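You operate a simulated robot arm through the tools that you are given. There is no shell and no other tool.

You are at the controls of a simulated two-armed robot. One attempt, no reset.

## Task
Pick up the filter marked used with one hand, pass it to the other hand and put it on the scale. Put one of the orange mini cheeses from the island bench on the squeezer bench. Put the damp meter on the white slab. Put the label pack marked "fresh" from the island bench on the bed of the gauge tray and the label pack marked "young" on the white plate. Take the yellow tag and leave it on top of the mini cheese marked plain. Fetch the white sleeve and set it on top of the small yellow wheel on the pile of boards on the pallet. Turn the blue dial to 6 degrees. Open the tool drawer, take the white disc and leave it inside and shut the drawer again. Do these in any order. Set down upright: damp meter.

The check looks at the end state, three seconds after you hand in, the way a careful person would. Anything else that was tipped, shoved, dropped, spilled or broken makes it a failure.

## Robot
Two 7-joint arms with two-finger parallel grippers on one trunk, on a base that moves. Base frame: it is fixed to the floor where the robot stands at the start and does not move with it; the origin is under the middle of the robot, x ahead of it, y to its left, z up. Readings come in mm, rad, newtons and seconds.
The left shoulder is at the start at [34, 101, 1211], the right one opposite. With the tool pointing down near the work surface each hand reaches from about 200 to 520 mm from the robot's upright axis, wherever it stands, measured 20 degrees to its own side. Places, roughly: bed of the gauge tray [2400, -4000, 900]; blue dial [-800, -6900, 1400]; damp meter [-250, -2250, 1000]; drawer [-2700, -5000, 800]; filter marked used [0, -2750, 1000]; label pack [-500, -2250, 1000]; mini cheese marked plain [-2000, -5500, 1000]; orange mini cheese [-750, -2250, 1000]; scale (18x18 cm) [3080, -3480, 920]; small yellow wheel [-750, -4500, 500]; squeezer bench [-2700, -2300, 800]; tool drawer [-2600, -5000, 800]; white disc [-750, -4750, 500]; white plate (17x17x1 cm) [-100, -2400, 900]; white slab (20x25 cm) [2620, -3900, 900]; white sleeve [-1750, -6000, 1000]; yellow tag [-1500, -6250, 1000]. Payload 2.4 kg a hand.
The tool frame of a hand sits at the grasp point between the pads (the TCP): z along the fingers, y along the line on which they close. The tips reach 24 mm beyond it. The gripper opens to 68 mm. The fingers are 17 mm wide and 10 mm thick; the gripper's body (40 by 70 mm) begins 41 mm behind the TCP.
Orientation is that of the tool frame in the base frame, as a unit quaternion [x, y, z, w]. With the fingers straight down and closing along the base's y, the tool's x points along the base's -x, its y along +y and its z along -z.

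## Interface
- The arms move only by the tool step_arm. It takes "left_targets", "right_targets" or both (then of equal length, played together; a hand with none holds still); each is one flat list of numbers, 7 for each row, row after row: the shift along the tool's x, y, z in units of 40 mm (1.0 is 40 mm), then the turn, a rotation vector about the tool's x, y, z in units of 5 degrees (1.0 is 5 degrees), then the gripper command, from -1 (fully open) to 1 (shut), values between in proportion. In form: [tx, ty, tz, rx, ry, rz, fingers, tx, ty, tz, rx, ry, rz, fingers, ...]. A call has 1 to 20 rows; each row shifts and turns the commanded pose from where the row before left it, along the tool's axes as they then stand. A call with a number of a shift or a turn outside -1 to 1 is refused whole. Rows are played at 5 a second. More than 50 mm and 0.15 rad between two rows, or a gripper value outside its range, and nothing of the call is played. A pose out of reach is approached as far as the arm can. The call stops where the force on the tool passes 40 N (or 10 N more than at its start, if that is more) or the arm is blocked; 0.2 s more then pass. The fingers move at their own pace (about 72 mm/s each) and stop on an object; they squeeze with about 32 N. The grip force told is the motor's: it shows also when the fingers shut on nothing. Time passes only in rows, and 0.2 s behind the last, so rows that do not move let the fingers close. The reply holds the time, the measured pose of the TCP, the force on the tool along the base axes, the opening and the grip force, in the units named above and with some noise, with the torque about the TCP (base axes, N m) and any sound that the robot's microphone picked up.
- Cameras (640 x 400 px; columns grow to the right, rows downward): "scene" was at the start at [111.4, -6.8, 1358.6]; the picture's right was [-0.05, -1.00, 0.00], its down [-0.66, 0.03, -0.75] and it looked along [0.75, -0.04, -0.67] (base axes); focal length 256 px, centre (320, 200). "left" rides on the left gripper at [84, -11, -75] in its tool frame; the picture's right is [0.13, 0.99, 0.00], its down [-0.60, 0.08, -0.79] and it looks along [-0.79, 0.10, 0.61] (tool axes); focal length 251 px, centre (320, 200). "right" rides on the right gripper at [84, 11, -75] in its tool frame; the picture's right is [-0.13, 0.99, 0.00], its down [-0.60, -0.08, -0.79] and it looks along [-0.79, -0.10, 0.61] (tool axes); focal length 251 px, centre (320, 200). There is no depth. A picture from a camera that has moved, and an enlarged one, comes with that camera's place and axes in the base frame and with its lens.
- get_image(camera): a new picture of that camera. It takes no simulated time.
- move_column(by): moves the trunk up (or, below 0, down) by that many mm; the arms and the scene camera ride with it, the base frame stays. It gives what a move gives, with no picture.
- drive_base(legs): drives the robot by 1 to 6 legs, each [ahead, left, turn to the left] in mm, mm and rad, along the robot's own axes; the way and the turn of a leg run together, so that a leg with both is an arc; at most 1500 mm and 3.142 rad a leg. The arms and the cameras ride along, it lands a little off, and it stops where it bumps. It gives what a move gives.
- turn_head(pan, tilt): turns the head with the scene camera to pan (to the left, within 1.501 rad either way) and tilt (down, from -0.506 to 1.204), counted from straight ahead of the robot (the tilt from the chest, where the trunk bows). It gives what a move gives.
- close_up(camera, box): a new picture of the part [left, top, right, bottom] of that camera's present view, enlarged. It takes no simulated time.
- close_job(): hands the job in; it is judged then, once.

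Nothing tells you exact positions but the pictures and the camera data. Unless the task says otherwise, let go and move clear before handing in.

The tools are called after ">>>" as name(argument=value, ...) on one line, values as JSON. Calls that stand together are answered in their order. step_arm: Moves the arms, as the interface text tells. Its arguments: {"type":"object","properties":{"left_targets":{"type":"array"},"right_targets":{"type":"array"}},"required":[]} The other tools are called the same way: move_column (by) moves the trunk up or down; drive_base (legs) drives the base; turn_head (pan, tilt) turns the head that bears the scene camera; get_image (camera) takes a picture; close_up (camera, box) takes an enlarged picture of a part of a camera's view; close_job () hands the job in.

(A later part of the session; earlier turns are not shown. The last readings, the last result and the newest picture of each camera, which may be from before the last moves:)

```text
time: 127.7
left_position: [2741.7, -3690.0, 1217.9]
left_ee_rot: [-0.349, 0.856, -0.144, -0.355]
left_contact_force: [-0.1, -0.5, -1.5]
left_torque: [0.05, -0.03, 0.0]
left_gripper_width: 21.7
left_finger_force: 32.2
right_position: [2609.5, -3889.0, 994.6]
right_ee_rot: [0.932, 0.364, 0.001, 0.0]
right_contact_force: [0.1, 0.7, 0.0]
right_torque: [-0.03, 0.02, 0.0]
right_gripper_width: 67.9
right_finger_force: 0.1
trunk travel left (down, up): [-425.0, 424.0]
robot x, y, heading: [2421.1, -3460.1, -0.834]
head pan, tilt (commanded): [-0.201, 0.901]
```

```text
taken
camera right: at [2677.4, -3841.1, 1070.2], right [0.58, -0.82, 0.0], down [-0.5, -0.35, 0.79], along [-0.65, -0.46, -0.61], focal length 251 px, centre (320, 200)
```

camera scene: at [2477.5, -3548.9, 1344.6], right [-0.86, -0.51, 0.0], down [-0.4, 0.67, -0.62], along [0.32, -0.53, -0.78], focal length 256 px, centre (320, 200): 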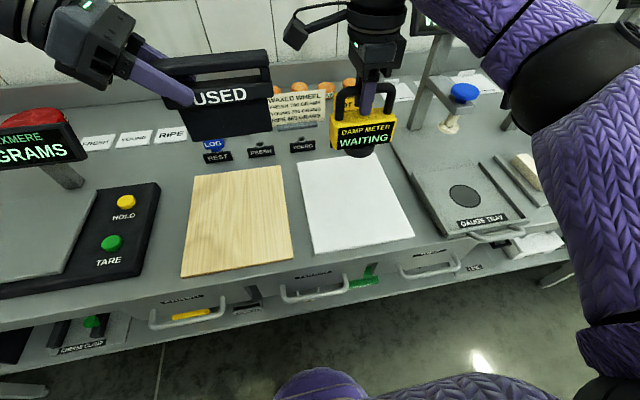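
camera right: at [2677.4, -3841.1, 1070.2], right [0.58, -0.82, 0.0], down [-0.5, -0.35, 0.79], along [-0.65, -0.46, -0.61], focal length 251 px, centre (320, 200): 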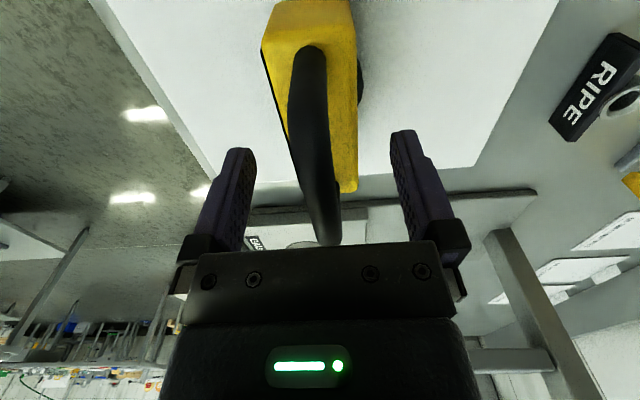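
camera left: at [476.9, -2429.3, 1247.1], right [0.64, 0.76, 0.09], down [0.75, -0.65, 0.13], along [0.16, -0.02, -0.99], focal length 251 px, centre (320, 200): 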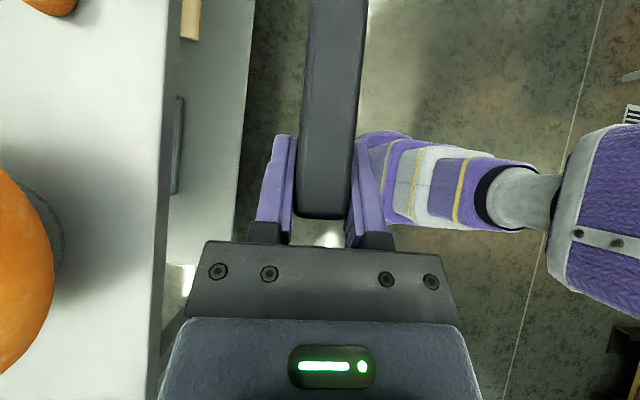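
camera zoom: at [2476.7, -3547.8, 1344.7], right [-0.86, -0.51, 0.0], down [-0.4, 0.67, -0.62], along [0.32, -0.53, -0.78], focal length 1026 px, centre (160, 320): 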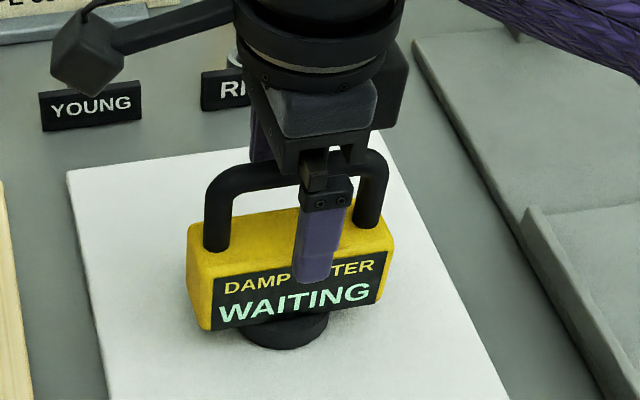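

The meter stands upright on the slab. Raising the right hand and driving left toward the scale with the filter.

>>> step_arm(right_targets=[0, 0, -0.5, 0, 0, 0, -1, 0, 0, -0.9, 0, 0, 0, -1, 0, 0, -0.9, 0, 0, 0, -1, 0, 0, -0.9, 0, 0, 0, -1, 0, 0, -0.9, 0, 0, 0, -1])

>>> drive_base(legs=[[0, 437, 0]])

>>> turn_head(pan=0, tilt=0.9)

>>> get_image(camera="scene")

>>> get_image(camera="left")

```text
time: 128.9
left_position: [2741.6, -3690.2, 1217.5]
left_ee_rot: [-0.348, 0.856, -0.144, -0.355]
left_contact_force: [0.2, -0.1, -1.2]
left_torque: [0.03, -0.04, -0.01]
left_gripper_width: 21.7
left_finger_force: 31.8
right_position: [2611.1, -3889.0, 1159.5]
right_ee_rot: [0.932, 0.363, 0.001, -0.002]
right_contact_force: [0.0, 1.3, 0.5]
right_torque: [0.04, 0.06, 0.01]
right_gripper_width: 67.7
right_finger_force: 0.0
trunk travel left (down, up): [-425.0, 424.0]
robot x, y, heading: [2421.2, -3457.6, -0.831]
head pan, tilt (commanded): [-0.201, 0.901]
```

```text
time: 131.5
left_position: [3066.0, -3394.4, 1219.1]
left_ee_rot: [-0.349, 0.856, -0.143, -0.354]
left_contact_force: [0.3, -0.6, -1.3]
left_torque: [0.03, -0.05, 0.0]
left_gripper_width: 21.9
left_finger_force: 32.1
right_position: [2934.0, -3594.5, 1160.1]
right_ee_rot: [0.931, 0.364, 0.001, -0.001]
right_contact_force: [0.1, -0.2, 0.0]
right_torque: [-0.02, 0.02, -0.02]
right_gripper_width: 68.2
right_finger_force: 0.0
trunk travel left (down, up): [-425.0, 424.0]
robot x, y, heading: [2742.2, -3160.9, -0.83]
head pan, tilt (commanded): [-0.201, 0.901]
```

```text
time: 132.2
left_position: [3065.8, -3395.0, 1217.7]
left_ee_rot: [-0.349, 0.856, -0.144, -0.354]
left_contact_force: [-0.2, 0.8, -1.8]
left_torque: [0.04, -0.03, 0.02]
left_gripper_width: 21.7
left_finger_force: 31.5
right_position: [2933.9, -3594.4, 1158.8]
right_ee_rot: [0.932, 0.363, 0.001, -0.001]
right_contact_force: [-0.2, -0.9, -0.4]
right_torque: [-0.01, -0.04, 0.0]
right_gripper_width: 67.9
right_finger_force: 0.1
trunk travel left (down, up): [-425.0, 424.0]
robot x, y, heading: [2747.3, -3167.0, -0.828]
head pan, tilt (commanded): [0.0, 0.901]
```

```text
taken
camera scene: at [2811.9, -3244.4, 1344.7], right [-0.74, -0.67, 0.0], down [-0.53, 0.58, -0.62], along [0.42, -0.46, -0.78], focal length 256 px, centre (320, 200)
```

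scene: 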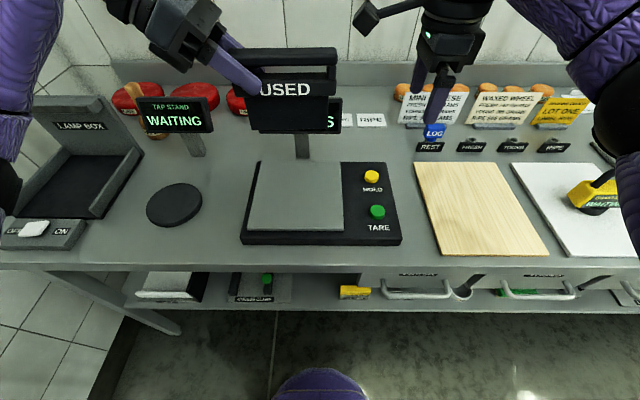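

```text
taken
camera left: at [3068.3, -3408.0, 1331.3], right [-0.76, 0.65, 0.09], down [0.65, 0.75, 0.13], along [0.02, 0.16, -0.99], focal length 251 px, centre (320, 200)
```

left: 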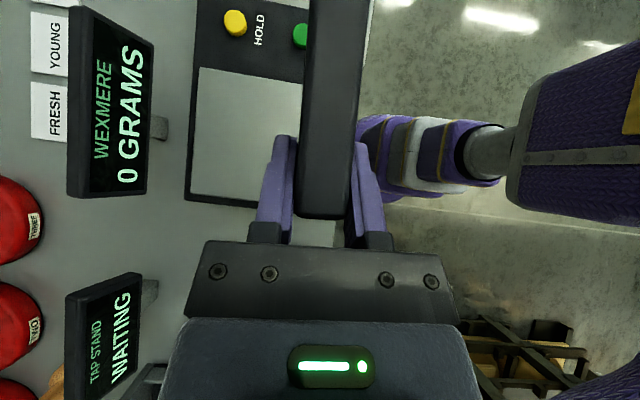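

The scale platform centre is at (3089,-3476). I'll move the filter over it (74 mm ahead) and lower it to a bit above the platform.

>>> step_arm(left_targets=[-0.07, -0.92, -0.07, 0, 0, 0, 1, 0, -0.92, 0, 0, 0, 0, 1, -0.66, 0, 0.66, 0, 0, 0, 1, -0.66, 0, 0.66, 0, 0, 0, 1, -0.66, 0, 0.66, 0, 0, 0, 1, -0.66, 0, 0.66, 0, 0, 0, 1, -0.4, 0, 0.4, 0, 0, 0, 1])

>>> get_image(camera="scene")

>>> get_image(camera="left")

```text
time: 133.8
left_position: [3120.5, -3444.9, 1045.1]
left_ee_rot: [-0.348, 0.856, -0.144, -0.355]
left_contact_force: [0.4, 0.5, -1.7]
left_torque: [0.08, -0.06, -0.01]
left_gripper_width: 21.6
left_finger_force: 32.0
right_position: [2933.4, -3596.3, 1159.1]
right_ee_rot: [0.931, 0.364, 0.0, -0.001]
right_contact_force: [0.4, -0.4, -1.5]
right_torque: [-0.01, 0.0, 0.03]
right_gripper_width: 68.0
right_finger_force: 0.1
trunk travel left (down, up): [-425.0, 424.0]
robot x, y, heading: [2743.1, -3165.3, -0.831]
head pan, tilt (commanded): [0.0, 0.901]
```

```text
taken
camera scene: at [2811.9, -3244.4, 1344.7], right [-0.74, -0.67, 0.0], down [-0.53, 0.58, -0.62], along [0.42, -0.46, -0.78], focal length 256 px, centre (320, 200)
```

scene: 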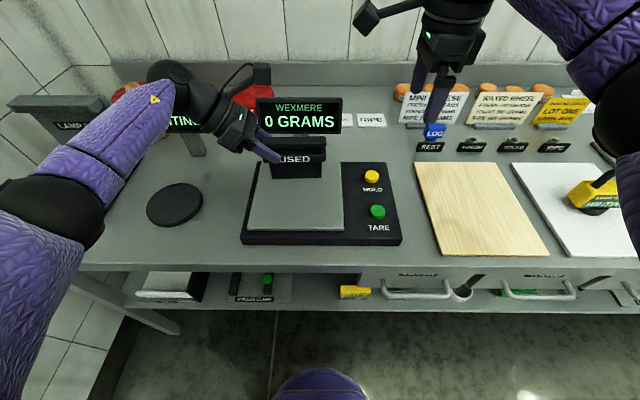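

```text
taken
camera left: at [3123.4, -3457.6, 1158.8], right [-0.76, 0.65, 0.09], down [0.65, 0.75, 0.13], along [0.02, 0.16, -0.99], focal length 251 px, centre (320, 200)
```

left: 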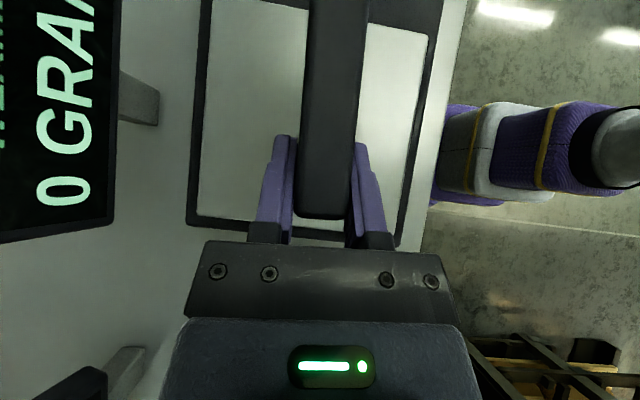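

The filter is centred above the platform. Lowering in small steps now.

>>> step_arm(left_targets=[-0.1, 0, 0.1, 0, 0, 0, 1, -0.1, 0, 0.1, 0, 0, 0, 1, -0.1, 0, 0.1, 0, 0, 0, 1, -0.1, 0, 0.1, 0, 0, 0, 1, -0.07, 0, 0.07, 0, 0, 0, 1])

>>> close_up(camera="scene", box=[220, 90, 380, 250])

```text
time: 135.1
left_position: [3120.4, -3446.1, 1018.8]
left_ee_rot: [-0.348, 0.856, -0.144, -0.354]
left_contact_force: [0.1, -0.2, -1.1]
left_torque: [0.04, -0.06, 0.05]
left_gripper_width: 21.8
left_finger_force: 31.6
right_position: [2932.3, -3595.6, 1159.6]
right_ee_rot: [0.932, 0.364, 0.0, -0.002]
right_contact_force: [-0.5, 0.3, 0.5]
right_torque: [0.02, 0.01, 0.01]
right_gripper_width: 67.9
right_finger_force: 0.1
trunk travel left (down, up): [-425.0, 424.0]
robot x, y, heading: [2741.1, -3165.5, -0.832]
head pan, tilt (commanded): [0.0, 0.901]
```

```text
2.50 times, centred on (300, 170) of scene
camera zoom: at [2811.9, -3244.4, 1344.7], right [-0.74, -0.67, 0.0], down [-0.53, 0.58, -0.62], along [0.42, -0.46, -0.78], focal length 641 px, centre (370, 275)
```

zoom: 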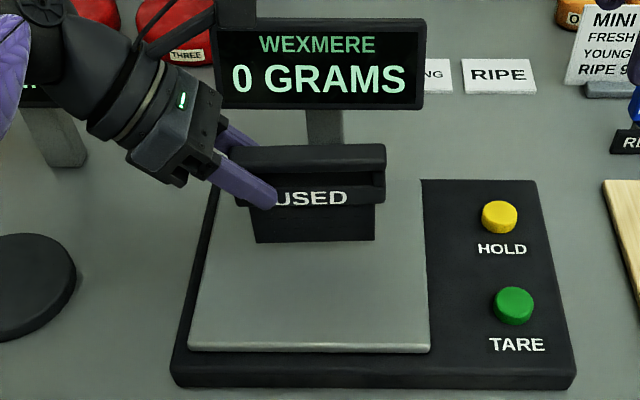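

>>> step_arm(left_targets=[-0.06, 0, 0.06, 0, 0, 0, 1, -0.06, 0, 0.06, 0, 0, 0, 1, -0.06, 0, 0.06, 0, 0, 0, 1])

```text
time: 135.8
left_position: [3119.4, -3445.4, 1008.8]
left_ee_rot: [-0.35, 0.855, -0.144, -0.354]
left_contact_force: [0.5, -0.6, -2.1]
left_torque: [0.04, -0.07, -0.02]
left_gripper_width: 21.6
left_finger_force: 31.8
right_position: [2933.7, -3594.9, 1159.5]
right_ee_rot: [0.931, 0.364, 0.001, -0.001]
right_contact_force: [0.0, 0.3, 0.0]
right_torque: [-0.01, -0.01, 0.02]
right_gripper_width: 67.9
right_finger_force: 0.1
trunk travel left (down, up): [-425.0, 424.0]
robot x, y, heading: [2739.3, -3163.0, -0.829]
head pan, tilt (commanded): [0.0, 0.901]
```

>>> step_arm(left_targets=[-0.05, 0, 0.05, 0, 0, 0, 1, -0.05, 0, 0.05, 0, 0, 0, 1, -0.05, 0, 0.05, 0, 0, 0, 1])

>>> close_up(camera="scene", box=[220, 90, 380, 250])

```text
time: 136.7
left_position: [3120.1, -3445.1, 1002.8]
left_ee_rot: [-0.348, 0.856, -0.147, -0.354]
left_contact_force: [2.2, 0.6, 17.4]
left_torque: [0.14, -0.37, -0.02]
left_gripper_width: 21.7
left_finger_force: 31.5
right_position: [2933.3, -3594.4, 1160.8]
right_ee_rot: [0.932, 0.364, 0.001, 0.0]
right_contact_force: [1.0, 0.3, -0.4]
right_torque: [0.0, 0.03, 0.01]
right_gripper_width: 68.0
right_finger_force: 0.0
trunk travel left (down, up): [-425.0, 424.0]
robot x, y, heading: [2742.1, -3165.2, -0.83]
head pan, tilt (commanded): [0.0, 0.901]
```

```text
2.50 times, centred on (300, 170) of scene
camera zoom: at [2811.2, -3243.4, 1345.1], right [-0.74, -0.67, 0.0], down [-0.53, 0.58, -0.62], along [0.42, -0.46, -0.78], focal length 641 px, centre (370, 275)
```

zoom: 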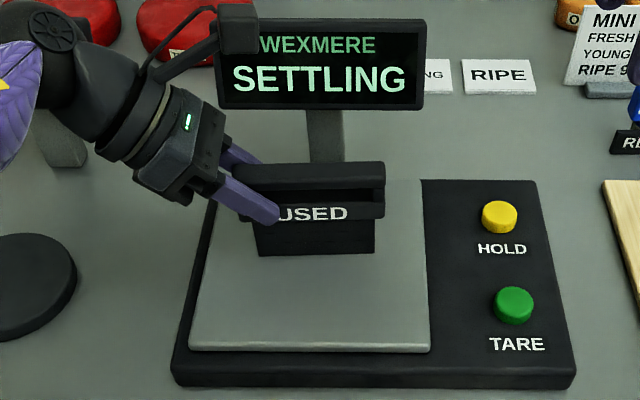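

The scale reads SETTLING, so the filter has touched down. Easing off and releasing.

>>> step_arm(left_targets=[0.02, 0, -0.02, 0, 0, 0, 1, 0, 0, 0, 0, 0, 0, 0.3, 0, 0, 0, 0, 0, 0, -0.3, 0, 0, 0, 0, 0, 0, -1, 0, 0, 0, 0, 0, 0, -1])

>>> close_up(camera="scene", box=[220, 90, 380, 250])

>>> get_image(camera="left")

```text
time: 137.8
left_position: [3119.0, -3443.9, 1001.9]
left_ee_rot: [-0.349, 0.855, -0.144, -0.355]
left_contact_force: [0.3, 0.2, 0.1]
left_torque: [0.01, 0.0, 0.01]
left_gripper_width: 68.2
left_finger_force: 0.0
right_position: [2933.8, -3594.9, 1159.4]
right_ee_rot: [0.932, 0.363, 0.001, 0.0]
right_contact_force: [0.7, -0.3, 0.2]
right_torque: [-0.01, 0.05, 0.03]
right_gripper_width: 67.9
right_finger_force: 0.0
trunk travel left (down, up): [-425.0, 424.0]
robot x, y, heading: [2736.9, -3162.0, -0.828]
head pan, tilt (commanded): [0.0, 0.901]
```

```text
2.50 times, centred on (300, 170) of scene
camera zoom: at [2811.8, -3244.3, 1344.7], right [-0.74, -0.67, 0.0], down [-0.53, 0.58, -0.62], along [0.42, -0.46, -0.78], focal length 641 px, centre (370, 275)
```

zoom: 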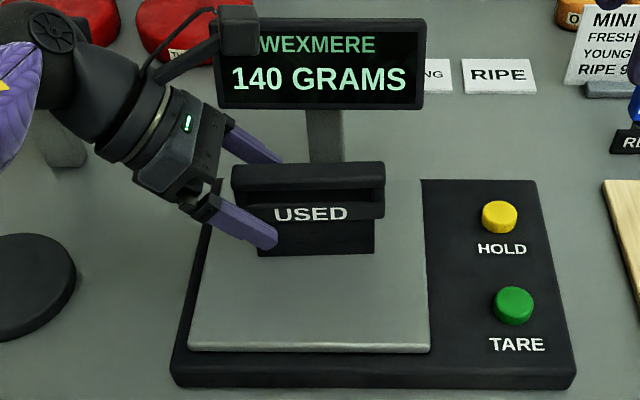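

```text
taken
camera left: at [3122.4, -3457.4, 1115.2], right [-0.76, 0.65, 0.09], down [0.65, 0.75, 0.13], along [0.02, 0.16, -0.99], focal length 251 px, centre (320, 200)
```

left: 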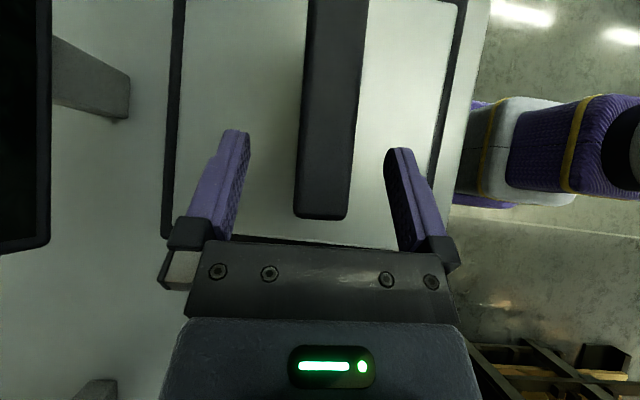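

The scale shows 140 GRAMS with the filter standing on it. Raising the left hand straight up and returning it to vertical.

>>> step_arm(left_targets=[0.5, 0, -0.5, 0, 0, 0, -1, 0.7, 0, -0.7, 0, 0, 0, -1, 0.7, 0, -0.7, 0, 0, 0, -1, 0.7, 0, -0.7, 0, 0, 0, -1, 0.7, 0, -0.7, 0, 0, 0, -1, 0, 1, 0, 0, 0, 0, -1, 0, 1, 0, 0, 0, 0, -1, 0, 0, 0, 0, -1, 0, -1, 0, 0, 0, 0, -1, 0, -1, 0, 0, 0, 0, -1, 0, -1, 0, 0, 0, 0, -1, 0, -1, 0, 0, 0, 0, -1, 0, -1, 0, 0, 0, 0, -1, 0, -1, 0, 0, 0, 0, -1, 0, -1, 0, 0, 0, 0, -1, 0, -1, 0, 0, 0, 0, -1, 0, -1])

>>> get_image(camera="scene")

```text
time: 141.2
left_position: [3063.5, -3388.7, 1189.2]
left_ee_rot: [-0.377, 0.926, 0.0, 0.001]
left_contact_force: [-1.1, -0.1, 0.4]
left_torque: [-0.03, 0.0, 0.01]
left_gripper_width: 67.7
left_finger_force: 0.0
right_position: [2934.2, -3594.5, 1158.7]
right_ee_rot: [0.931, 0.365, 0.002, 0.001]
right_contact_force: [-0.1, 0.0, -0.2]
right_torque: [0.02, -0.05, -0.01]
right_gripper_width: 68.1
right_finger_force: 0.1
trunk travel left (down, up): [-425.0, 424.0]
robot x, y, heading: [2738.3, -3165.0, -0.829]
head pan, tilt (commanded): [0.0, 0.901]
```

```text
taken
camera scene: at [2811.7, -3244.3, 1344.7], right [-0.74, -0.67, 0.0], down [-0.53, 0.58, -0.62], along [0.42, -0.46, -0.78], focal length 256 px, centre (320, 200)
```

scene: 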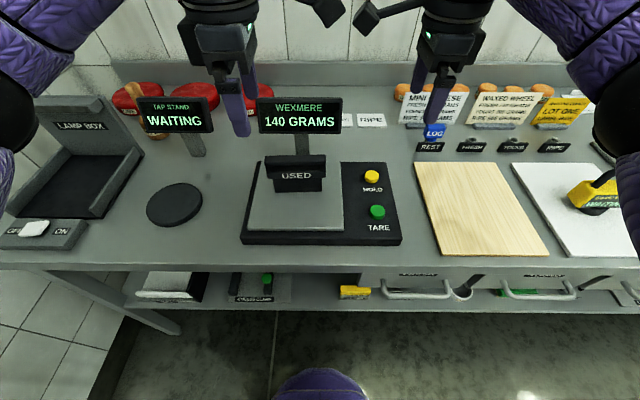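

Filter done. Now backing off, turning right toward the far side of the island and looking along the aisle.

>>> drive_base(legs=[[-650, 0, 0], [0, 0, -1.571], [1400, 0, 0]])

>>> turn_head(pan=-0.2, tilt=0.45)

>>> get_image(camera="scene")

```text
time: 155.2
left_position: [1026.8, -3919.8, 1189.5]
left_ee_rot: [0.408, 0.913, 0.0, 0.0]
left_contact_force: [-0.4, 0.4, -0.2]
left_torque: [-0.03, 0.0, 0.02]
left_gripper_width: 68.1
left_finger_force: 0.1
right_position: [825.6, -3780.2, 1159.1]
right_ee_rot: [0.908, -0.42, 0.001, 0.0]
right_contact_force: [0.5, -1.8, -0.1]
right_torque: [-0.06, 0.01, -0.01]
right_gripper_width: 68.1
right_finger_force: 0.0
trunk travel left (down, up): [-425.0, 424.0]
robot x, y, heading: [1265.4, -3607.8, -2.444]
head pan, tilt (commanded): [0.0, 0.901]
```

```text
time: 156.1
left_position: [1026.2, -3918.8, 1188.9]
left_ee_rot: [0.408, 0.913, 0.0, 0.0]
left_contact_force: [0.6, -0.1, 0.7]
left_torque: [-0.01, 0.0, 0.0]
left_gripper_width: 68.3
left_finger_force: 0.0
right_position: [825.5, -3780.7, 1160.4]
right_ee_rot: [0.908, -0.42, 0.002, 0.0]
right_contact_force: [-0.5, 0.8, 0.0]
right_torque: [0.01, -0.01, 0.0]
right_gripper_width: 67.9
right_finger_force: 0.0
trunk travel left (down, up): [-425.0, 424.0]
robot x, y, heading: [1263.1, -3608.8, -2.44]
head pan, tilt (commanded): [-0.201, 0.45]
```

```text
taken
camera scene: at [1158.8, -3672.7, 1383.0], right [-0.48, 0.88, 0.0], down [0.38, 0.21, -0.9], along [-0.79, -0.43, -0.44], focal length 256 px, centre (320, 200)
```

scene: 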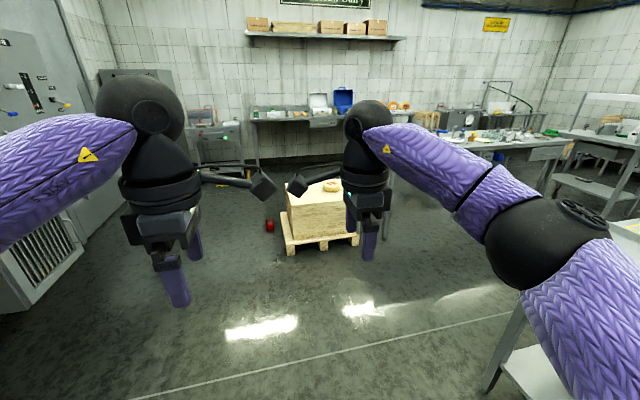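

I see the pallet with the boards and yellow wheel ahead, and a red thing on the floor by it, which I'll keep clear of. Moving into the aisle behind the island and looking along it.

>>> drive_base(legs=[[950, 0, 0.04], [0, 0, -1.57]])

>>> turn_head(pan=0, tilt=0.45)

>>> get_image(camera="scene")

```text
time: 164.8
left_position: [247.4, -4003.3, 1189.2]
left_ee_rot: [0.925, 0.379, 0.0, -0.001]
left_contact_force: [0.5, 0.7, 0.2]
left_torque: [-0.02, 0.0, 0.0]
left_gripper_width: 68.1
left_finger_force: 0.0
right_position: [375.1, -3793.9, 1159.2]
right_ee_rot: [-0.366, 0.931, -0.001, -0.001]
right_contact_force: [-0.5, 0.1, -0.4]
right_torque: [0.02, 0.01, 0.0]
right_gripper_width: 68.2
right_finger_force: 0.0
trunk travel left (down, up): [-425.0, 424.0]
robot x, y, heading: [571.7, -4225.5, 2.315]
head pan, tilt (commanded): [-0.201, 0.45]
```

```text
time: 165.5
left_position: [246.8, -4002.2, 1188.6]
left_ee_rot: [0.925, 0.379, 0.001, 0.0]
left_contact_force: [0.6, -0.2, 0.4]
left_torque: [0.01, 0.04, 0.01]
left_gripper_width: 68.1
left_finger_force: 0.0
right_position: [374.4, -3793.9, 1159.6]
right_ee_rot: [-0.366, 0.93, 0.0, -0.001]
right_contact_force: [-0.1, -0.6, -0.3]
right_torque: [-0.01, 0.03, -0.02]
right_gripper_width: 68.0
right_finger_force: 0.0
trunk travel left (down, up): [-425.0, 424.0]
robot x, y, heading: [568.7, -4220.7, 2.312]
head pan, tilt (commanded): [0.0, 0.45]
```

```text
taken
camera scene: at [486.6, -4137.8, 1383.1], right [0.74, 0.68, 0.0], down [0.3, -0.32, -0.9], along [-0.61, 0.66, -0.44], focal length 256 px, centre (320, 200)
```

scene: 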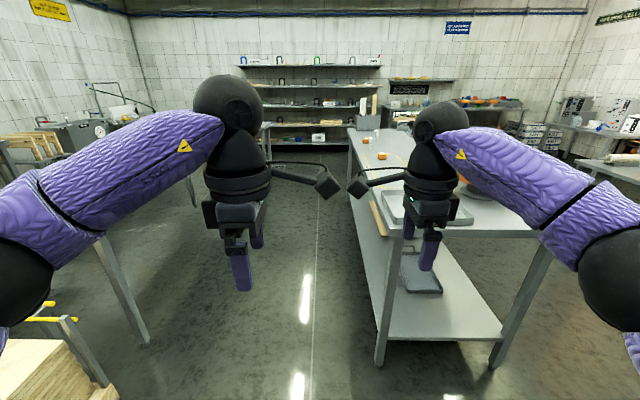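

The corridor between the island and the second table is about 1.2 m wide. I'll strafe to its middle, drive along it and turn to face the island from the far side.

>>> drive_base(legs=[[0, 320, 0], [1200, 0, 0], [1080, 0, 0], [0, 0, -1.571]])

>>> turn_head(pan=0, tilt=0.75)

>>> get_image(camera="scene")

```text
time: 182.4
left_position: [-1065.2, -2455.8, 1188.2]
left_ee_rot: [0.932, -0.362, 0.001, 0.0]
left_contact_force: [0.2, -0.1, -0.2]
left_torque: [0.01, 0.02, 0.06]
left_gripper_width: 68.1
left_finger_force: 0.0
right_position: [-850.1, -2573.5, 1158.7]
right_ee_rot: [0.376, 0.926, 0.0, -0.001]
right_contact_force: [0.3, -0.7, 0.0]
right_torque: [-0.01, 0.0, 0.0]
right_gripper_width: 68.0
right_finger_force: 0.1
trunk travel left (down, up): [-425.0, 424.0]
robot x, y, heading: [-1270.1, -2790.1, 0.791]
head pan, tilt (commanded): [0.0, 0.45]
```

```text
time: 183.2
left_position: [-1065.2, -2455.2, 1187.9]
left_ee_rot: [0.932, -0.362, -0.001, 0.0]
left_contact_force: [1.1, 0.5, 0.2]
left_torque: [-0.01, 0.02, 0.01]
left_gripper_width: 68.1
left_finger_force: 0.0
right_position: [-850.6, -2573.9, 1159.4]
right_ee_rot: [0.376, 0.927, 0.001, -0.002]
right_contact_force: [0.3, 0.4, -0.1]
right_torque: [0.02, 0.02, -0.01]
right_gripper_width: 68.0
right_finger_force: 0.0
trunk travel left (down, up): [-425.0, 424.0]
robot x, y, heading: [-1268.5, -2787.4, 0.787]
head pan, tilt (commanded): [0.0, 0.75]
```

```text
taken
camera scene: at [-1192.9, -2711.7, 1356.7], right [0.71, -0.7, 0.0], down [-0.48, -0.49, -0.73], along [0.51, 0.52, -0.68], focal length 256 px, centre (320, 200)
```

scene: 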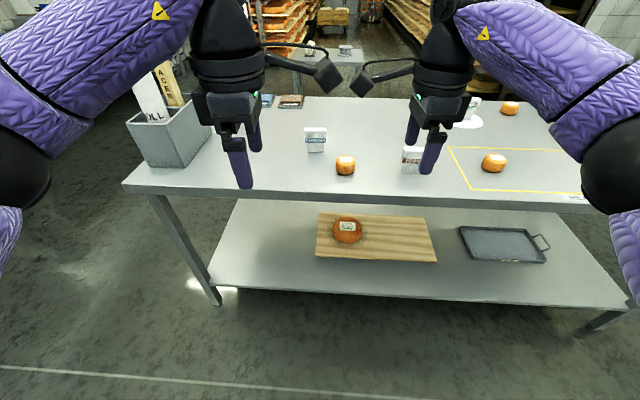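

I see the FRESH pack (blue label) straight ahead with an orange mini cheese right beside it. I'll align with the bench and zoom in.

>>> drive_base(legs=[[0, 0, -0.045], [250, 0, 0]])

>>> turn_head(pan=0, tilt=0.9)

>>> get_image(camera="scene")

>>> close_up(camera="scene", box=[240, 100, 400, 200])

```text
time: 185.4
left_position: [-866.4, -2293.6, 1187.8]
left_ee_rot: [0.924, -0.383, 0.0, 0.0]
left_contact_force: [-0.4, 0.0, -0.1]
left_torque: [-0.02, 0.02, 0.0]
left_gripper_width: 68.1
left_finger_force: 0.1
right_position: [-658.4, -2422.4, 1157.7]
right_ee_rot: [0.396, 0.918, -0.001, -0.001]
right_contact_force: [0.8, 0.1, 0.4]
right_torque: [0.0, 0.02, -0.01]
right_gripper_width: 67.8
right_finger_force: 0.0
trunk travel left (down, up): [-425.0, 424.0]
robot x, y, heading: [-1088.3, -2617.5, 0.752]
head pan, tilt (commanded): [0.0, 0.75]
```

```text
time: 186.1
left_position: [-866.9, -2293.9, 1188.5]
left_ee_rot: [0.924, -0.383, 0.0, 0.001]
left_contact_force: [-0.9, 0.6, -0.3]
left_torque: [0.01, 0.01, -0.01]
left_gripper_width: 67.9
left_finger_force: 0.0
right_position: [-659.4, -2422.5, 1158.8]
right_ee_rot: [0.396, 0.918, 0.001, -0.002]
right_contact_force: [0.7, 1.1, 0.3]
right_torque: [0.01, -0.01, 0.03]
right_gripper_width: 68.0
right_finger_force: 0.1
trunk travel left (down, up): [-425.0, 424.0]
robot x, y, heading: [-1086.0, -2621.6, 0.755]
head pan, tilt (commanded): [0.0, 0.901]
```

```text
taken
camera scene: at [-1011.5, -2549.6, 1344.7], right [0.68, -0.73, 0.0], down [-0.57, -0.53, -0.62], along [0.45, 0.42, -0.78], focal length 256 px, centre (320, 200)
```

scene: 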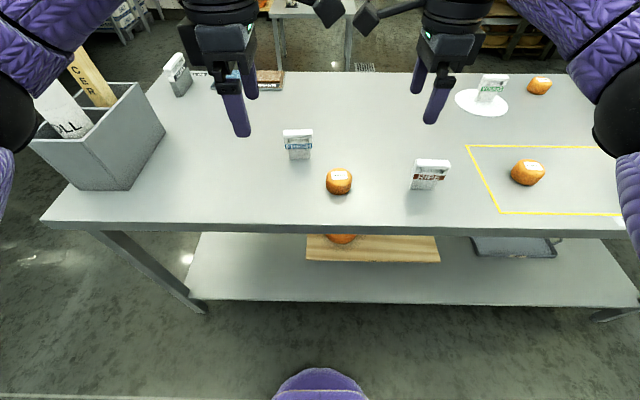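

```text
4.00 times, centred on (320, 150) of scene
camera zoom: at [-1011.5, -2549.6, 1344.7], right [0.68, -0.73, 0.0], down [-0.57, -0.53, -0.62], along [0.45, 0.42, -0.78], focal length 1026 px, centre (320, 400)
```

zoom: 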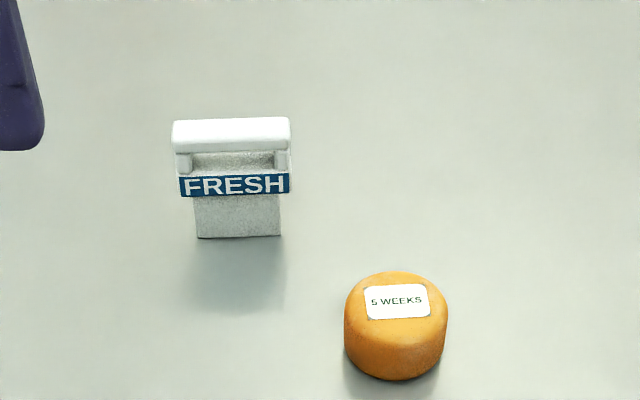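

FRESH is at about (-674,-2160) and the 59 mm cheese "5 WEEKS" at (-677,-2297). I'll drive up to the bench with the left hand lined up for FRESH.

>>> drive_base(legs=[[200, -33, 0]])

>>> step_arm(left_targets=[0, -0.4, 0.9, 0, 0, 0, -1, 0, -0.4, 0.9, 0, 0, 0, -1, 0, 0, 0.9, 0, 0, 0, -1, 0, 0, 0.9, 0, 0, 0, -1])

>>> get_image(camera="left")

>>> get_image(camera="scene")

```text
time: 187.7
left_position: [-700.5, -2184.6, 1187.1]
left_ee_rot: [0.924, -0.382, -0.001, 0.001]
left_contact_force: [-0.8, 0.7, 0.4]
left_torque: [-0.03, 0.01, 0.01]
left_gripper_width: 68.1
left_finger_force: 0.1
right_position: [-491.8, -2312.0, 1158.4]
right_ee_rot: [0.395, 0.919, 0.0, -0.002]
right_contact_force: [-0.5, 0.8, -0.9]
right_torque: [-0.05, 0.01, -0.01]
right_gripper_width: 68.0
right_finger_force: 0.1
trunk travel left (down, up): [-425.0, 424.0]
robot x, y, heading: [-922.4, -2510.6, 0.748]
head pan, tilt (commanded): [0.0, 0.901]
```

```text
time: 188.7
left_position: [-678.0, -2161.3, 1044.4]
left_ee_rot: [0.924, -0.383, 0.0, -0.001]
left_contact_force: [-0.8, 0.3, -0.4]
left_torque: [0.02, 0.02, -0.04]
left_gripper_width: 67.9
left_finger_force: 0.0
right_position: [-492.3, -2311.9, 1159.4]
right_ee_rot: [0.396, 0.918, -0.001, -0.001]
right_contact_force: [-1.3, -0.7, 0.2]
right_torque: [-0.02, 0.02, -0.03]
right_gripper_width: 67.7
right_finger_force: 0.0
trunk travel left (down, up): [-425.0, 424.0]
robot x, y, heading: [-917.9, -2511.6, 0.75]
head pan, tilt (commanded): [0.0, 0.901]
```

```text
taken
camera left: at [-609.8, -2213.8, 1121.1], right [-0.61, -0.79, 0.0], down [-0.48, 0.37, 0.79], along [-0.63, 0.48, -0.61], focal length 251 px, centre (320, 200)
```

left: 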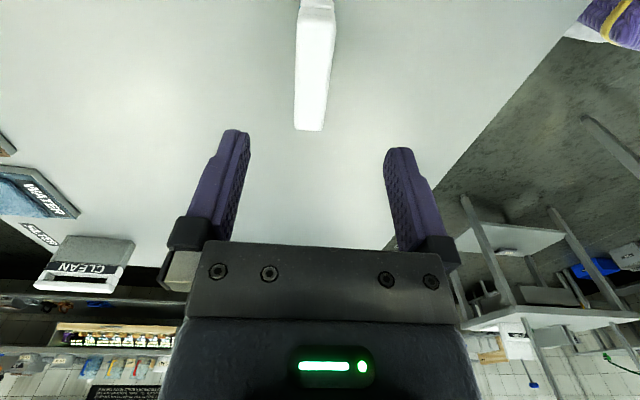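

```text
taken
camera scene: at [-845.3, -2440.0, 1344.7], right [0.68, -0.73, 0.0], down [-0.57, -0.54, -0.62], along [0.45, 0.42, -0.78], focal length 256 px, centre (320, 200)
```

scene: 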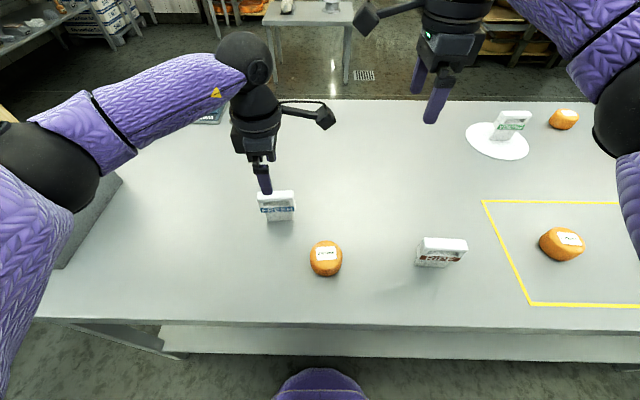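

Before going on I want to check that my left elbow is clear of the grey box with boards on the left end of the bench.

>>> turn_head(pan=0.9, tilt=0.7)

>>> get_image(camera="scene")

```text
time: 189.9
left_position: [-675.4, -2160.6, 1045.9]
left_ee_rot: [0.924, -0.382, 0.0, 0.0]
left_contact_force: [0.9, 0.3, 0.0]
left_torque: [-0.01, 0.01, -0.01]
left_gripper_width: 67.9
left_finger_force: 0.0
right_position: [-492.0, -2312.5, 1159.6]
right_ee_rot: [0.396, 0.918, 0.001, -0.002]
right_contact_force: [-0.8, 0.4, -0.2]
right_torque: [0.02, 0.0, 0.0]
right_gripper_width: 68.0
right_finger_force: 0.1
trunk travel left (down, up): [-425.0, 424.0]
robot x, y, heading: [-918.0, -2508.5, 0.751]
head pan, tilt (commanded): [0.901, 0.7]
```

```text
taken
camera scene: at [-907.4, -2407.0, 1360.9], right [1.0, 0.08, 0.0], down [0.05, -0.64, -0.76], along [-0.06, 0.76, -0.64], focal length 256 px, centre (320, 200)
```

scene: 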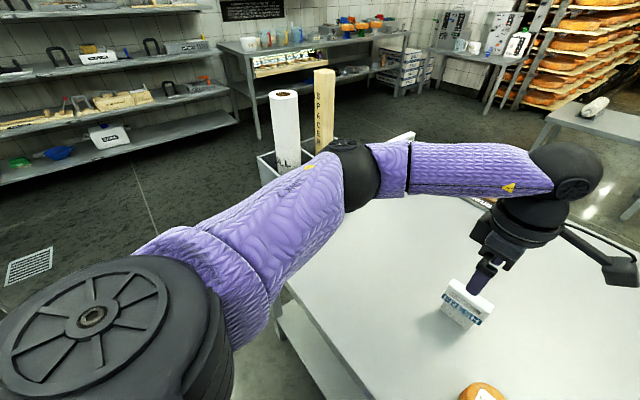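

The elbow is well clear of the box (about 100 mm or more), as long as I don't strafe left. The hand is aligned with FRESH to within a few mm; descending and closing.

>>> step_arm(left_targets=[0, -0.07, 0.9, 0, 0, 0, -1, 0, 0, 0.9, 0, 0, 0, -1, 0, 0, 0.6, 0, 0, 0, -1, 0, 0, 0, 0, 0, 0, 1, 0, 0, 0, 0, 0, 0, 1, 0, 0, 0, 0, 0, 0, 1, 0, 0, 0, 0, 0, 0, 1])

>>> get_image(camera="left")

```text
time: 191.5
left_position: [-675.7, -2160.0, 948.3]
left_ee_rot: [0.924, -0.383, 0.002, 0.0]
left_contact_force: [-0.3, 0.2, -0.3]
left_torque: [0.02, 0.0, 0.0]
left_gripper_width: 21.5
left_finger_force: 31.9
right_position: [-492.7, -2311.2, 1159.3]
right_ee_rot: [0.396, 0.918, 0.001, -0.002]
right_contact_force: [-0.2, 0.2, 0.7]
right_torque: [0.01, -0.01, 0.0]
right_gripper_width: 67.9
right_finger_force: 0.0
trunk travel left (down, up): [-425.0, 424.0]
robot x, y, heading: [-923.7, -2507.4, 0.752]
head pan, tilt (commanded): [0.901, 0.7]
```

```text
taken
camera left: at [-609.2, -2211.6, 1023.6], right [-0.61, -0.79, 0.0], down [-0.48, 0.37, 0.79], along [-0.63, 0.48, -0.61], focal length 251 px, centre (320, 200)
```

left: 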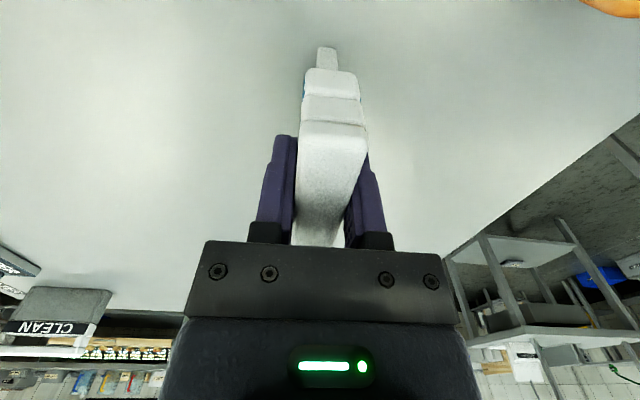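

FRESH is held. Lifting it and moving the left hand a bit away to make room for the right hand to take the cheese.

>>> step_arm(left_targets=[0, 0, -0.5, 0, 0, 0, 1, 0, 0, -0.9, 0, 0, 0, 1, 0, 0, -0.9, 0, 0, 0, 1, 0, 0, -0.9, 0, 0, 0, 1, 0, 0, -0.9, 0, 0, 0, 1, -0.5, -0.6, -0.5, 0, 0, 0, 1, -0.5, -0.6, -0.5, 0, 0, 0, 1])

>>> turn_head(pan=0, tilt=1.0)

>>> get_image(camera="scene")

```text
time: 193.1
left_position: [-670.5, -2097.9, 1152.5]
left_ee_rot: [0.924, -0.383, 0.0, 0.0]
left_contact_force: [-0.2, 0.4, -0.3]
left_torque: [-0.01, 0.04, 0.02]
left_gripper_width: 21.6
left_finger_force: 32.4
right_position: [-492.8, -2311.9, 1160.1]
right_ee_rot: [0.396, 0.918, 0.0, -0.002]
right_contact_force: [0.2, -0.9, 0.7]
right_torque: [-0.02, 0.01, -0.04]
right_gripper_width: 68.0
right_finger_force: 0.0
trunk travel left (down, up): [-425.0, 424.0]
robot x, y, heading: [-922.1, -2504.9, 0.755]
head pan, tilt (commanded): [0.901, 0.7]
```

```text
time: 194.3
left_position: [-671.0, -2098.3, 1152.4]
left_ee_rot: [0.924, -0.383, 0.0, 0.0]
left_contact_force: [0.7, -0.1, -1.0]
left_torque: [0.01, -0.02, 0.02]
left_gripper_width: 21.6
left_finger_force: 32.2
right_position: [-492.8, -2312.2, 1160.4]
right_ee_rot: [0.396, 0.918, 0.001, -0.001]
right_contact_force: [0.2, -0.5, -0.4]
right_torque: [0.02, -0.02, 0.01]
right_gripper_width: 68.2
right_finger_force: 0.1
trunk travel left (down, up): [-425.0, 424.0]
robot x, y, heading: [-922.0, -2507.0, 0.75]
head pan, tilt (commanded): [0.0, 1.0]
```

```text
taken
camera scene: at [-849.7, -2444.0, 1337.5], right [0.68, -0.73, 0.0], down [-0.61, -0.58, -0.54], along [0.39, 0.37, -0.84], focal length 256 px, centre (320, 200)
```

scene: 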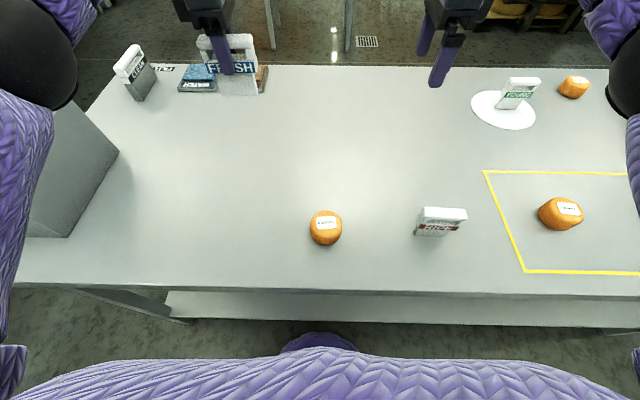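

>>> step_arm(right_targets=[0.84, -0.79, 0, 0, 0, 0, -1, 0.84, -0.79, 0, 0, 0, 0, -1, 0.84, -0.79, 0, 0, 0, 0, -1, 0.84, -0.79, 0, 0, 0, 0, -1, 0, 0, 0.9, 0, 0, 0, -1, 0, 0, 0.9, 0, 0, 0, -1, 0, 0, 0.9, 0, 0, 0, -1, 0, 0, 0.9, 0, 0, 0, -1])

>>> get_image(camera="right")

>>> get_image(camera="scene")

```text
time: 196.1
left_position: [-671.8, -2097.6, 1152.2]
left_ee_rot: [0.924, -0.383, -0.001, 0.0]
left_contact_force: [-0.7, -0.2, 0.0]
left_torque: [0.04, 0.04, 0.02]
left_gripper_width: 21.5
left_finger_force: 31.8
right_position: [-677.4, -2300.4, 1014.7]
right_ee_rot: [0.396, 0.918, 0.001, -0.001]
right_contact_force: [0.4, 0.4, 0.1]
right_torque: [-0.01, -0.02, 0.0]
right_gripper_width: 67.9
right_finger_force: 0.1
trunk travel left (down, up): [-425.0, 424.0]
robot x, y, heading: [-920.7, -2506.4, 0.752]
head pan, tilt (commanded): [0.0, 1.0]
```

```text
taken
camera right: at [-727.3, -2231.8, 1090.7], right [0.81, 0.59, 0.0], down [0.36, -0.49, 0.79], along [0.46, -0.64, -0.61], focal length 251 px, centre (320, 200)
```

right: 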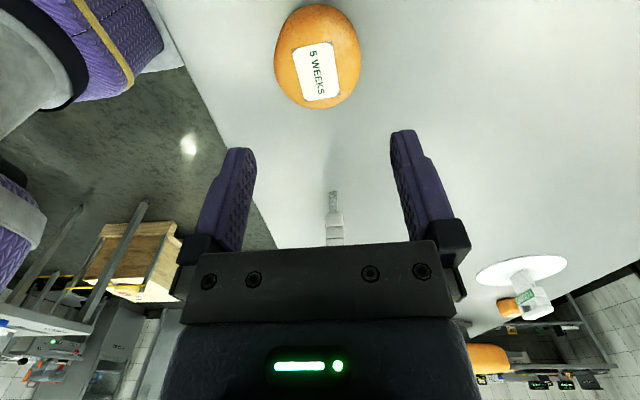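

```text
taken
camera scene: at [-849.6, -2444.1, 1337.5], right [0.68, -0.73, 0.0], down [-0.62, -0.57, -0.54], along [0.39, 0.37, -0.84], focal length 256 px, centre (320, 200)
```

scene: 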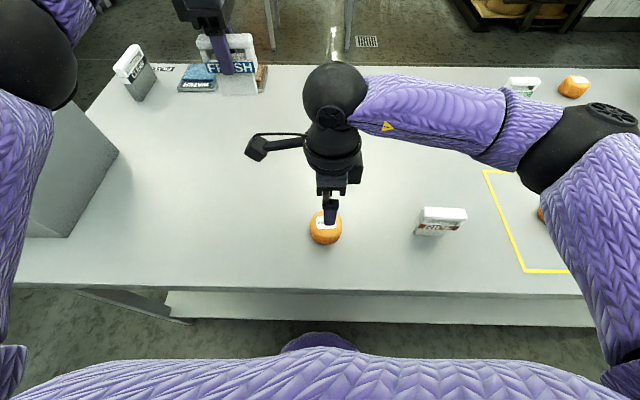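

Aligned with the cheese within 1–2 mm. Descending to just around it and checking.

>>> step_arm(right_targets=[0, 0, 0.9, 0, 0, 0, -1, 0, 0, 0.9, 0, 0, 0, -1, 0, 0, 0.3, 0, 0, 0, -1])

>>> get_image(camera="right")

```text
time: 196.9
left_position: [-671.9, -2096.2, 1152.9]
left_ee_rot: [0.924, -0.383, 0.0, 0.0]
left_contact_force: [-0.5, -0.1, -1.7]
left_torque: [0.01, 0.04, 0.0]
left_gripper_width: 21.7
left_finger_force: 31.8
right_position: [-676.5, -2301.4, 932.2]
right_ee_rot: [0.395, 0.918, 0.0, 0.0]
right_contact_force: [0.1, 0.1, -0.6]
right_torque: [-0.01, 0.0, 0.02]
right_gripper_width: 68.0
right_finger_force: 0.1
trunk travel left (down, up): [-425.0, 424.0]
robot x, y, heading: [-920.3, -2509.6, 0.754]
head pan, tilt (commanded): [0.0, 1.0]
```

```text
taken
camera right: at [-725.3, -2232.9, 1006.6], right [0.81, 0.59, 0.0], down [0.36, -0.49, 0.79], along [0.46, -0.64, -0.61], focal length 251 px, centre (320, 200)
```

right: 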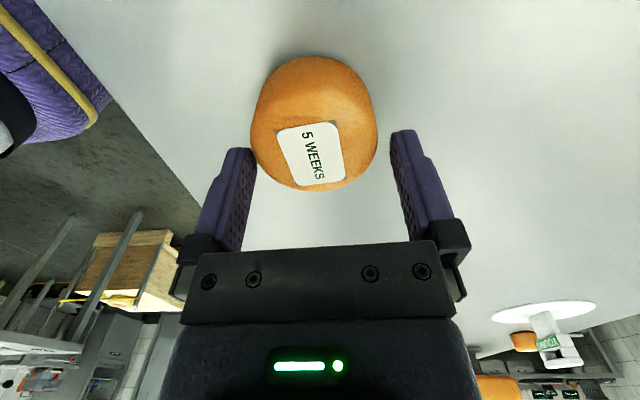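

The cheese sits about 3 mm toward me from centre; correcting and descending to z≈905.

>>> step_arm(right_targets=[0, -0.08, -0.1, 0, 0, 0, -1, 0, 0, 0.35, 0, 0, 0, -1, 0, 0, 0.25, 0, 0, 0, -1])

>>> get_image(camera="right")

```text
time: 197.7
left_position: [-671.8, -2097.6, 1152.5]
left_ee_rot: [0.924, -0.383, 0.0, 0.0]
left_contact_force: [-0.7, -0.5, -0.7]
left_torque: [0.0, -0.02, -0.01]
left_gripper_width: 21.5
left_finger_force: 32.1
right_position: [-679.3, -2303.4, 912.0]
right_ee_rot: [0.396, 0.918, 0.0, -0.001]
right_contact_force: [0.1, 0.8, -0.8]
right_torque: [0.01, -0.02, 0.01]
right_gripper_width: 67.8
right_finger_force: 0.0
trunk travel left (down, up): [-425.0, 424.0]
robot x, y, heading: [-919.7, -2506.4, 0.753]
head pan, tilt (commanded): [0.0, 1.0]
```

```text
taken
camera right: at [-729.2, -2234.8, 986.9], right [0.81, 0.59, 0.0], down [0.36, -0.49, 0.79], along [0.46, -0.64, -0.61], focal length 251 px, centre (320, 200)
```

right: 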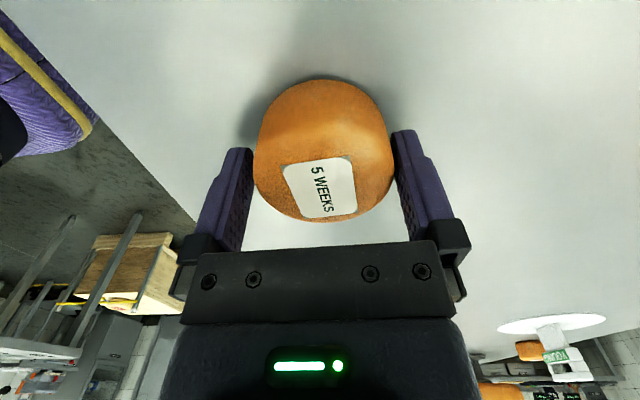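

Well centred. Lowering a few mm more, closing, and lifting.

>>> step_arm(right_targets=[0, 0.04, 0.15, 0, 0, 0, -1, 0, 0, 0, 0, 0, 0, 1, 0, 0, 0, 0, 0, 0, 1, 0, 0, 0, 0, 0, 0, 1, 0, 0, -0.3, 0, 0, 0, 1, 0, 0, -0.5, 0, 0, 0, 1])

>>> get_image(camera="right")

```text
time: 199.1
left_position: [-670.7, -2098.8, 1153.1]
left_ee_rot: [0.924, -0.383, 0.0, 0.0]
left_contact_force: [0.1, -0.1, -1.4]
left_torque: [-0.02, -0.01, 0.01]
left_gripper_width: 21.8
left_finger_force: 32.1
right_position: [-678.4, -2303.3, 936.8]
right_ee_rot: [0.397, 0.918, -0.001, -0.002]
right_contact_force: [0.0, 0.0, -1.3]
right_torque: [-0.01, -0.01, -0.01]
right_gripper_width: 59.6
right_finger_force: 32.5
trunk travel left (down, up): [-425.0, 424.0]
robot x, y, heading: [-919.9, -2509.0, 0.751]
head pan, tilt (commanded): [0.0, 1.0]
```

```text
taken
camera right: at [-728.1, -2233.8, 1012.7], right [0.81, 0.59, 0.0], down [0.36, -0.49, 0.79], along [0.46, -0.64, -0.61], focal length 251 px, centre (320, 200)
```

right: 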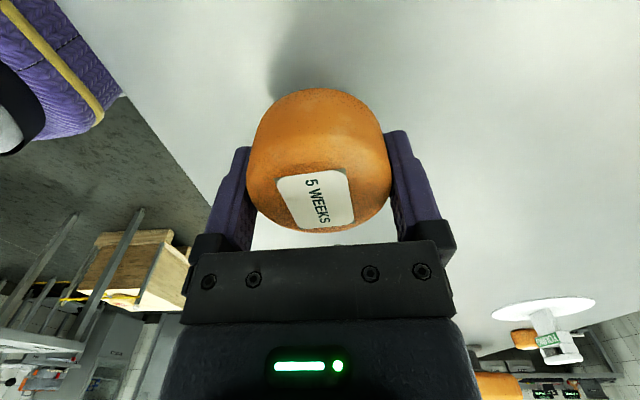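

The cheese is held. Lifting it, backing away from the island, and turning toward the squeezer bench to look.

>>> step_arm(right_targets=[0, 0, -0.95, 0, 0, 0, 1, 0, 0, -0.95, 0, 0, 0, 1, 0, 0, -0.95, 0, 0, 0, 1, 0, 0, -0.95, 0, 0, 0, 1, 0, 0, -0.95, 0, 0, 0, 1, -0.8, 0, 0, 0, 0, 0, 1, -0.8, 0, 0, 0, 0, 0, 1])

>>> drive_base(legs=[[-420, 0, 0], [0, 0, 2.08]])

>>> turn_head(pan=0, tilt=0.5)

>>> get_image(camera="scene")

```text
time: 200.7
left_position: [-670.0, -2097.4, 1153.7]
left_ee_rot: [0.924, -0.383, 0.0, 0.0]
left_contact_force: [0.7, -0.9, -1.8]
left_torque: [-0.01, -0.02, -0.01]
left_gripper_width: 21.8
left_finger_force: 31.8
right_position: [-632.1, -2349.5, 1127.7]
right_ee_rot: [0.395, 0.919, -0.001, -0.001]
right_contact_force: [0.3, -0.2, -1.2]
right_torque: [-0.03, -0.01, -0.03]
right_gripper_width: 59.2
right_finger_force: 32.1
trunk travel left (down, up): [-425.0, 424.0]
robot x, y, heading: [-921.5, -2509.0, 0.754]
head pan, tilt (commanded): [0.0, 1.0]
```

```text
time: 208.3
left_position: [-1713.5, -2780.3, 1153.0]
left_ee_rot: [0.798, 0.602, 0.0, 0.0]
left_contact_force: [0.0, 0.7, -1.5]
left_torque: [0.02, 0.01, 0.04]
left_gripper_width: 21.5
left_finger_force: 32.3
right_position: [-1513.1, -2623.7, 1128.3]
right_ee_rot: [-0.59, 0.807, -0.001, 0.0]
right_contact_force: [-1.1, 0.5, -1.8]
right_torque: [0.01, 0.02, 0.0]
right_gripper_width: 59.5
right_finger_force: 32.0
trunk travel left (down, up): [-425.0, 424.0]
robot x, y, heading: [-1235.3, -2795.9, 2.829]
head pan, tilt (commanded): [0.0, 1.0]
```

```text
time: 209.2
left_position: [-1714.5, -2780.3, 1152.9]
left_ee_rot: [0.799, 0.601, 0.001, 0.0]
left_contact_force: [0.1, 0.8, -0.7]
left_torque: [0.03, 0.01, 0.0]
left_gripper_width: 21.6
left_finger_force: 32.1
right_position: [-1513.3, -2623.4, 1126.6]
right_ee_rot: [-0.59, 0.808, -0.001, -0.001]
right_contact_force: [0.1, -0.2, -2.1]
right_torque: [-0.01, -0.02, 0.0]
right_gripper_width: 59.6
right_finger_force: 32.0
trunk travel left (down, up): [-425.0, 424.0]
robot x, y, heading: [-1235.3, -2799.7, 2.828]
head pan, tilt (commanded): [0.0, 0.499]
```

```text
taken
camera scene: at [-1348.3, -2765.0, 1378.5], right [0.31, 0.95, 0.0], down [0.46, -0.15, -0.88], along [-0.83, 0.27, -0.48], focal length 256 px, centre (320, 200)
```

scene: 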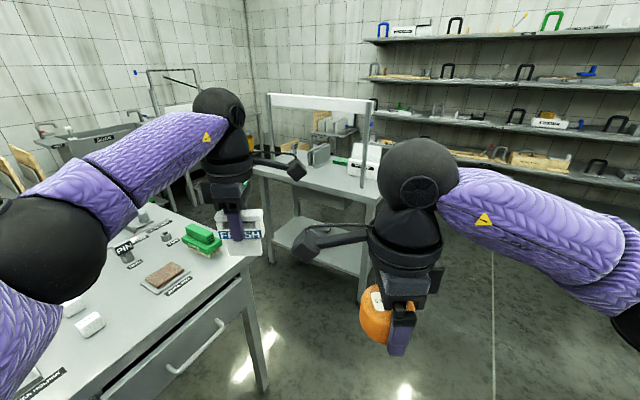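

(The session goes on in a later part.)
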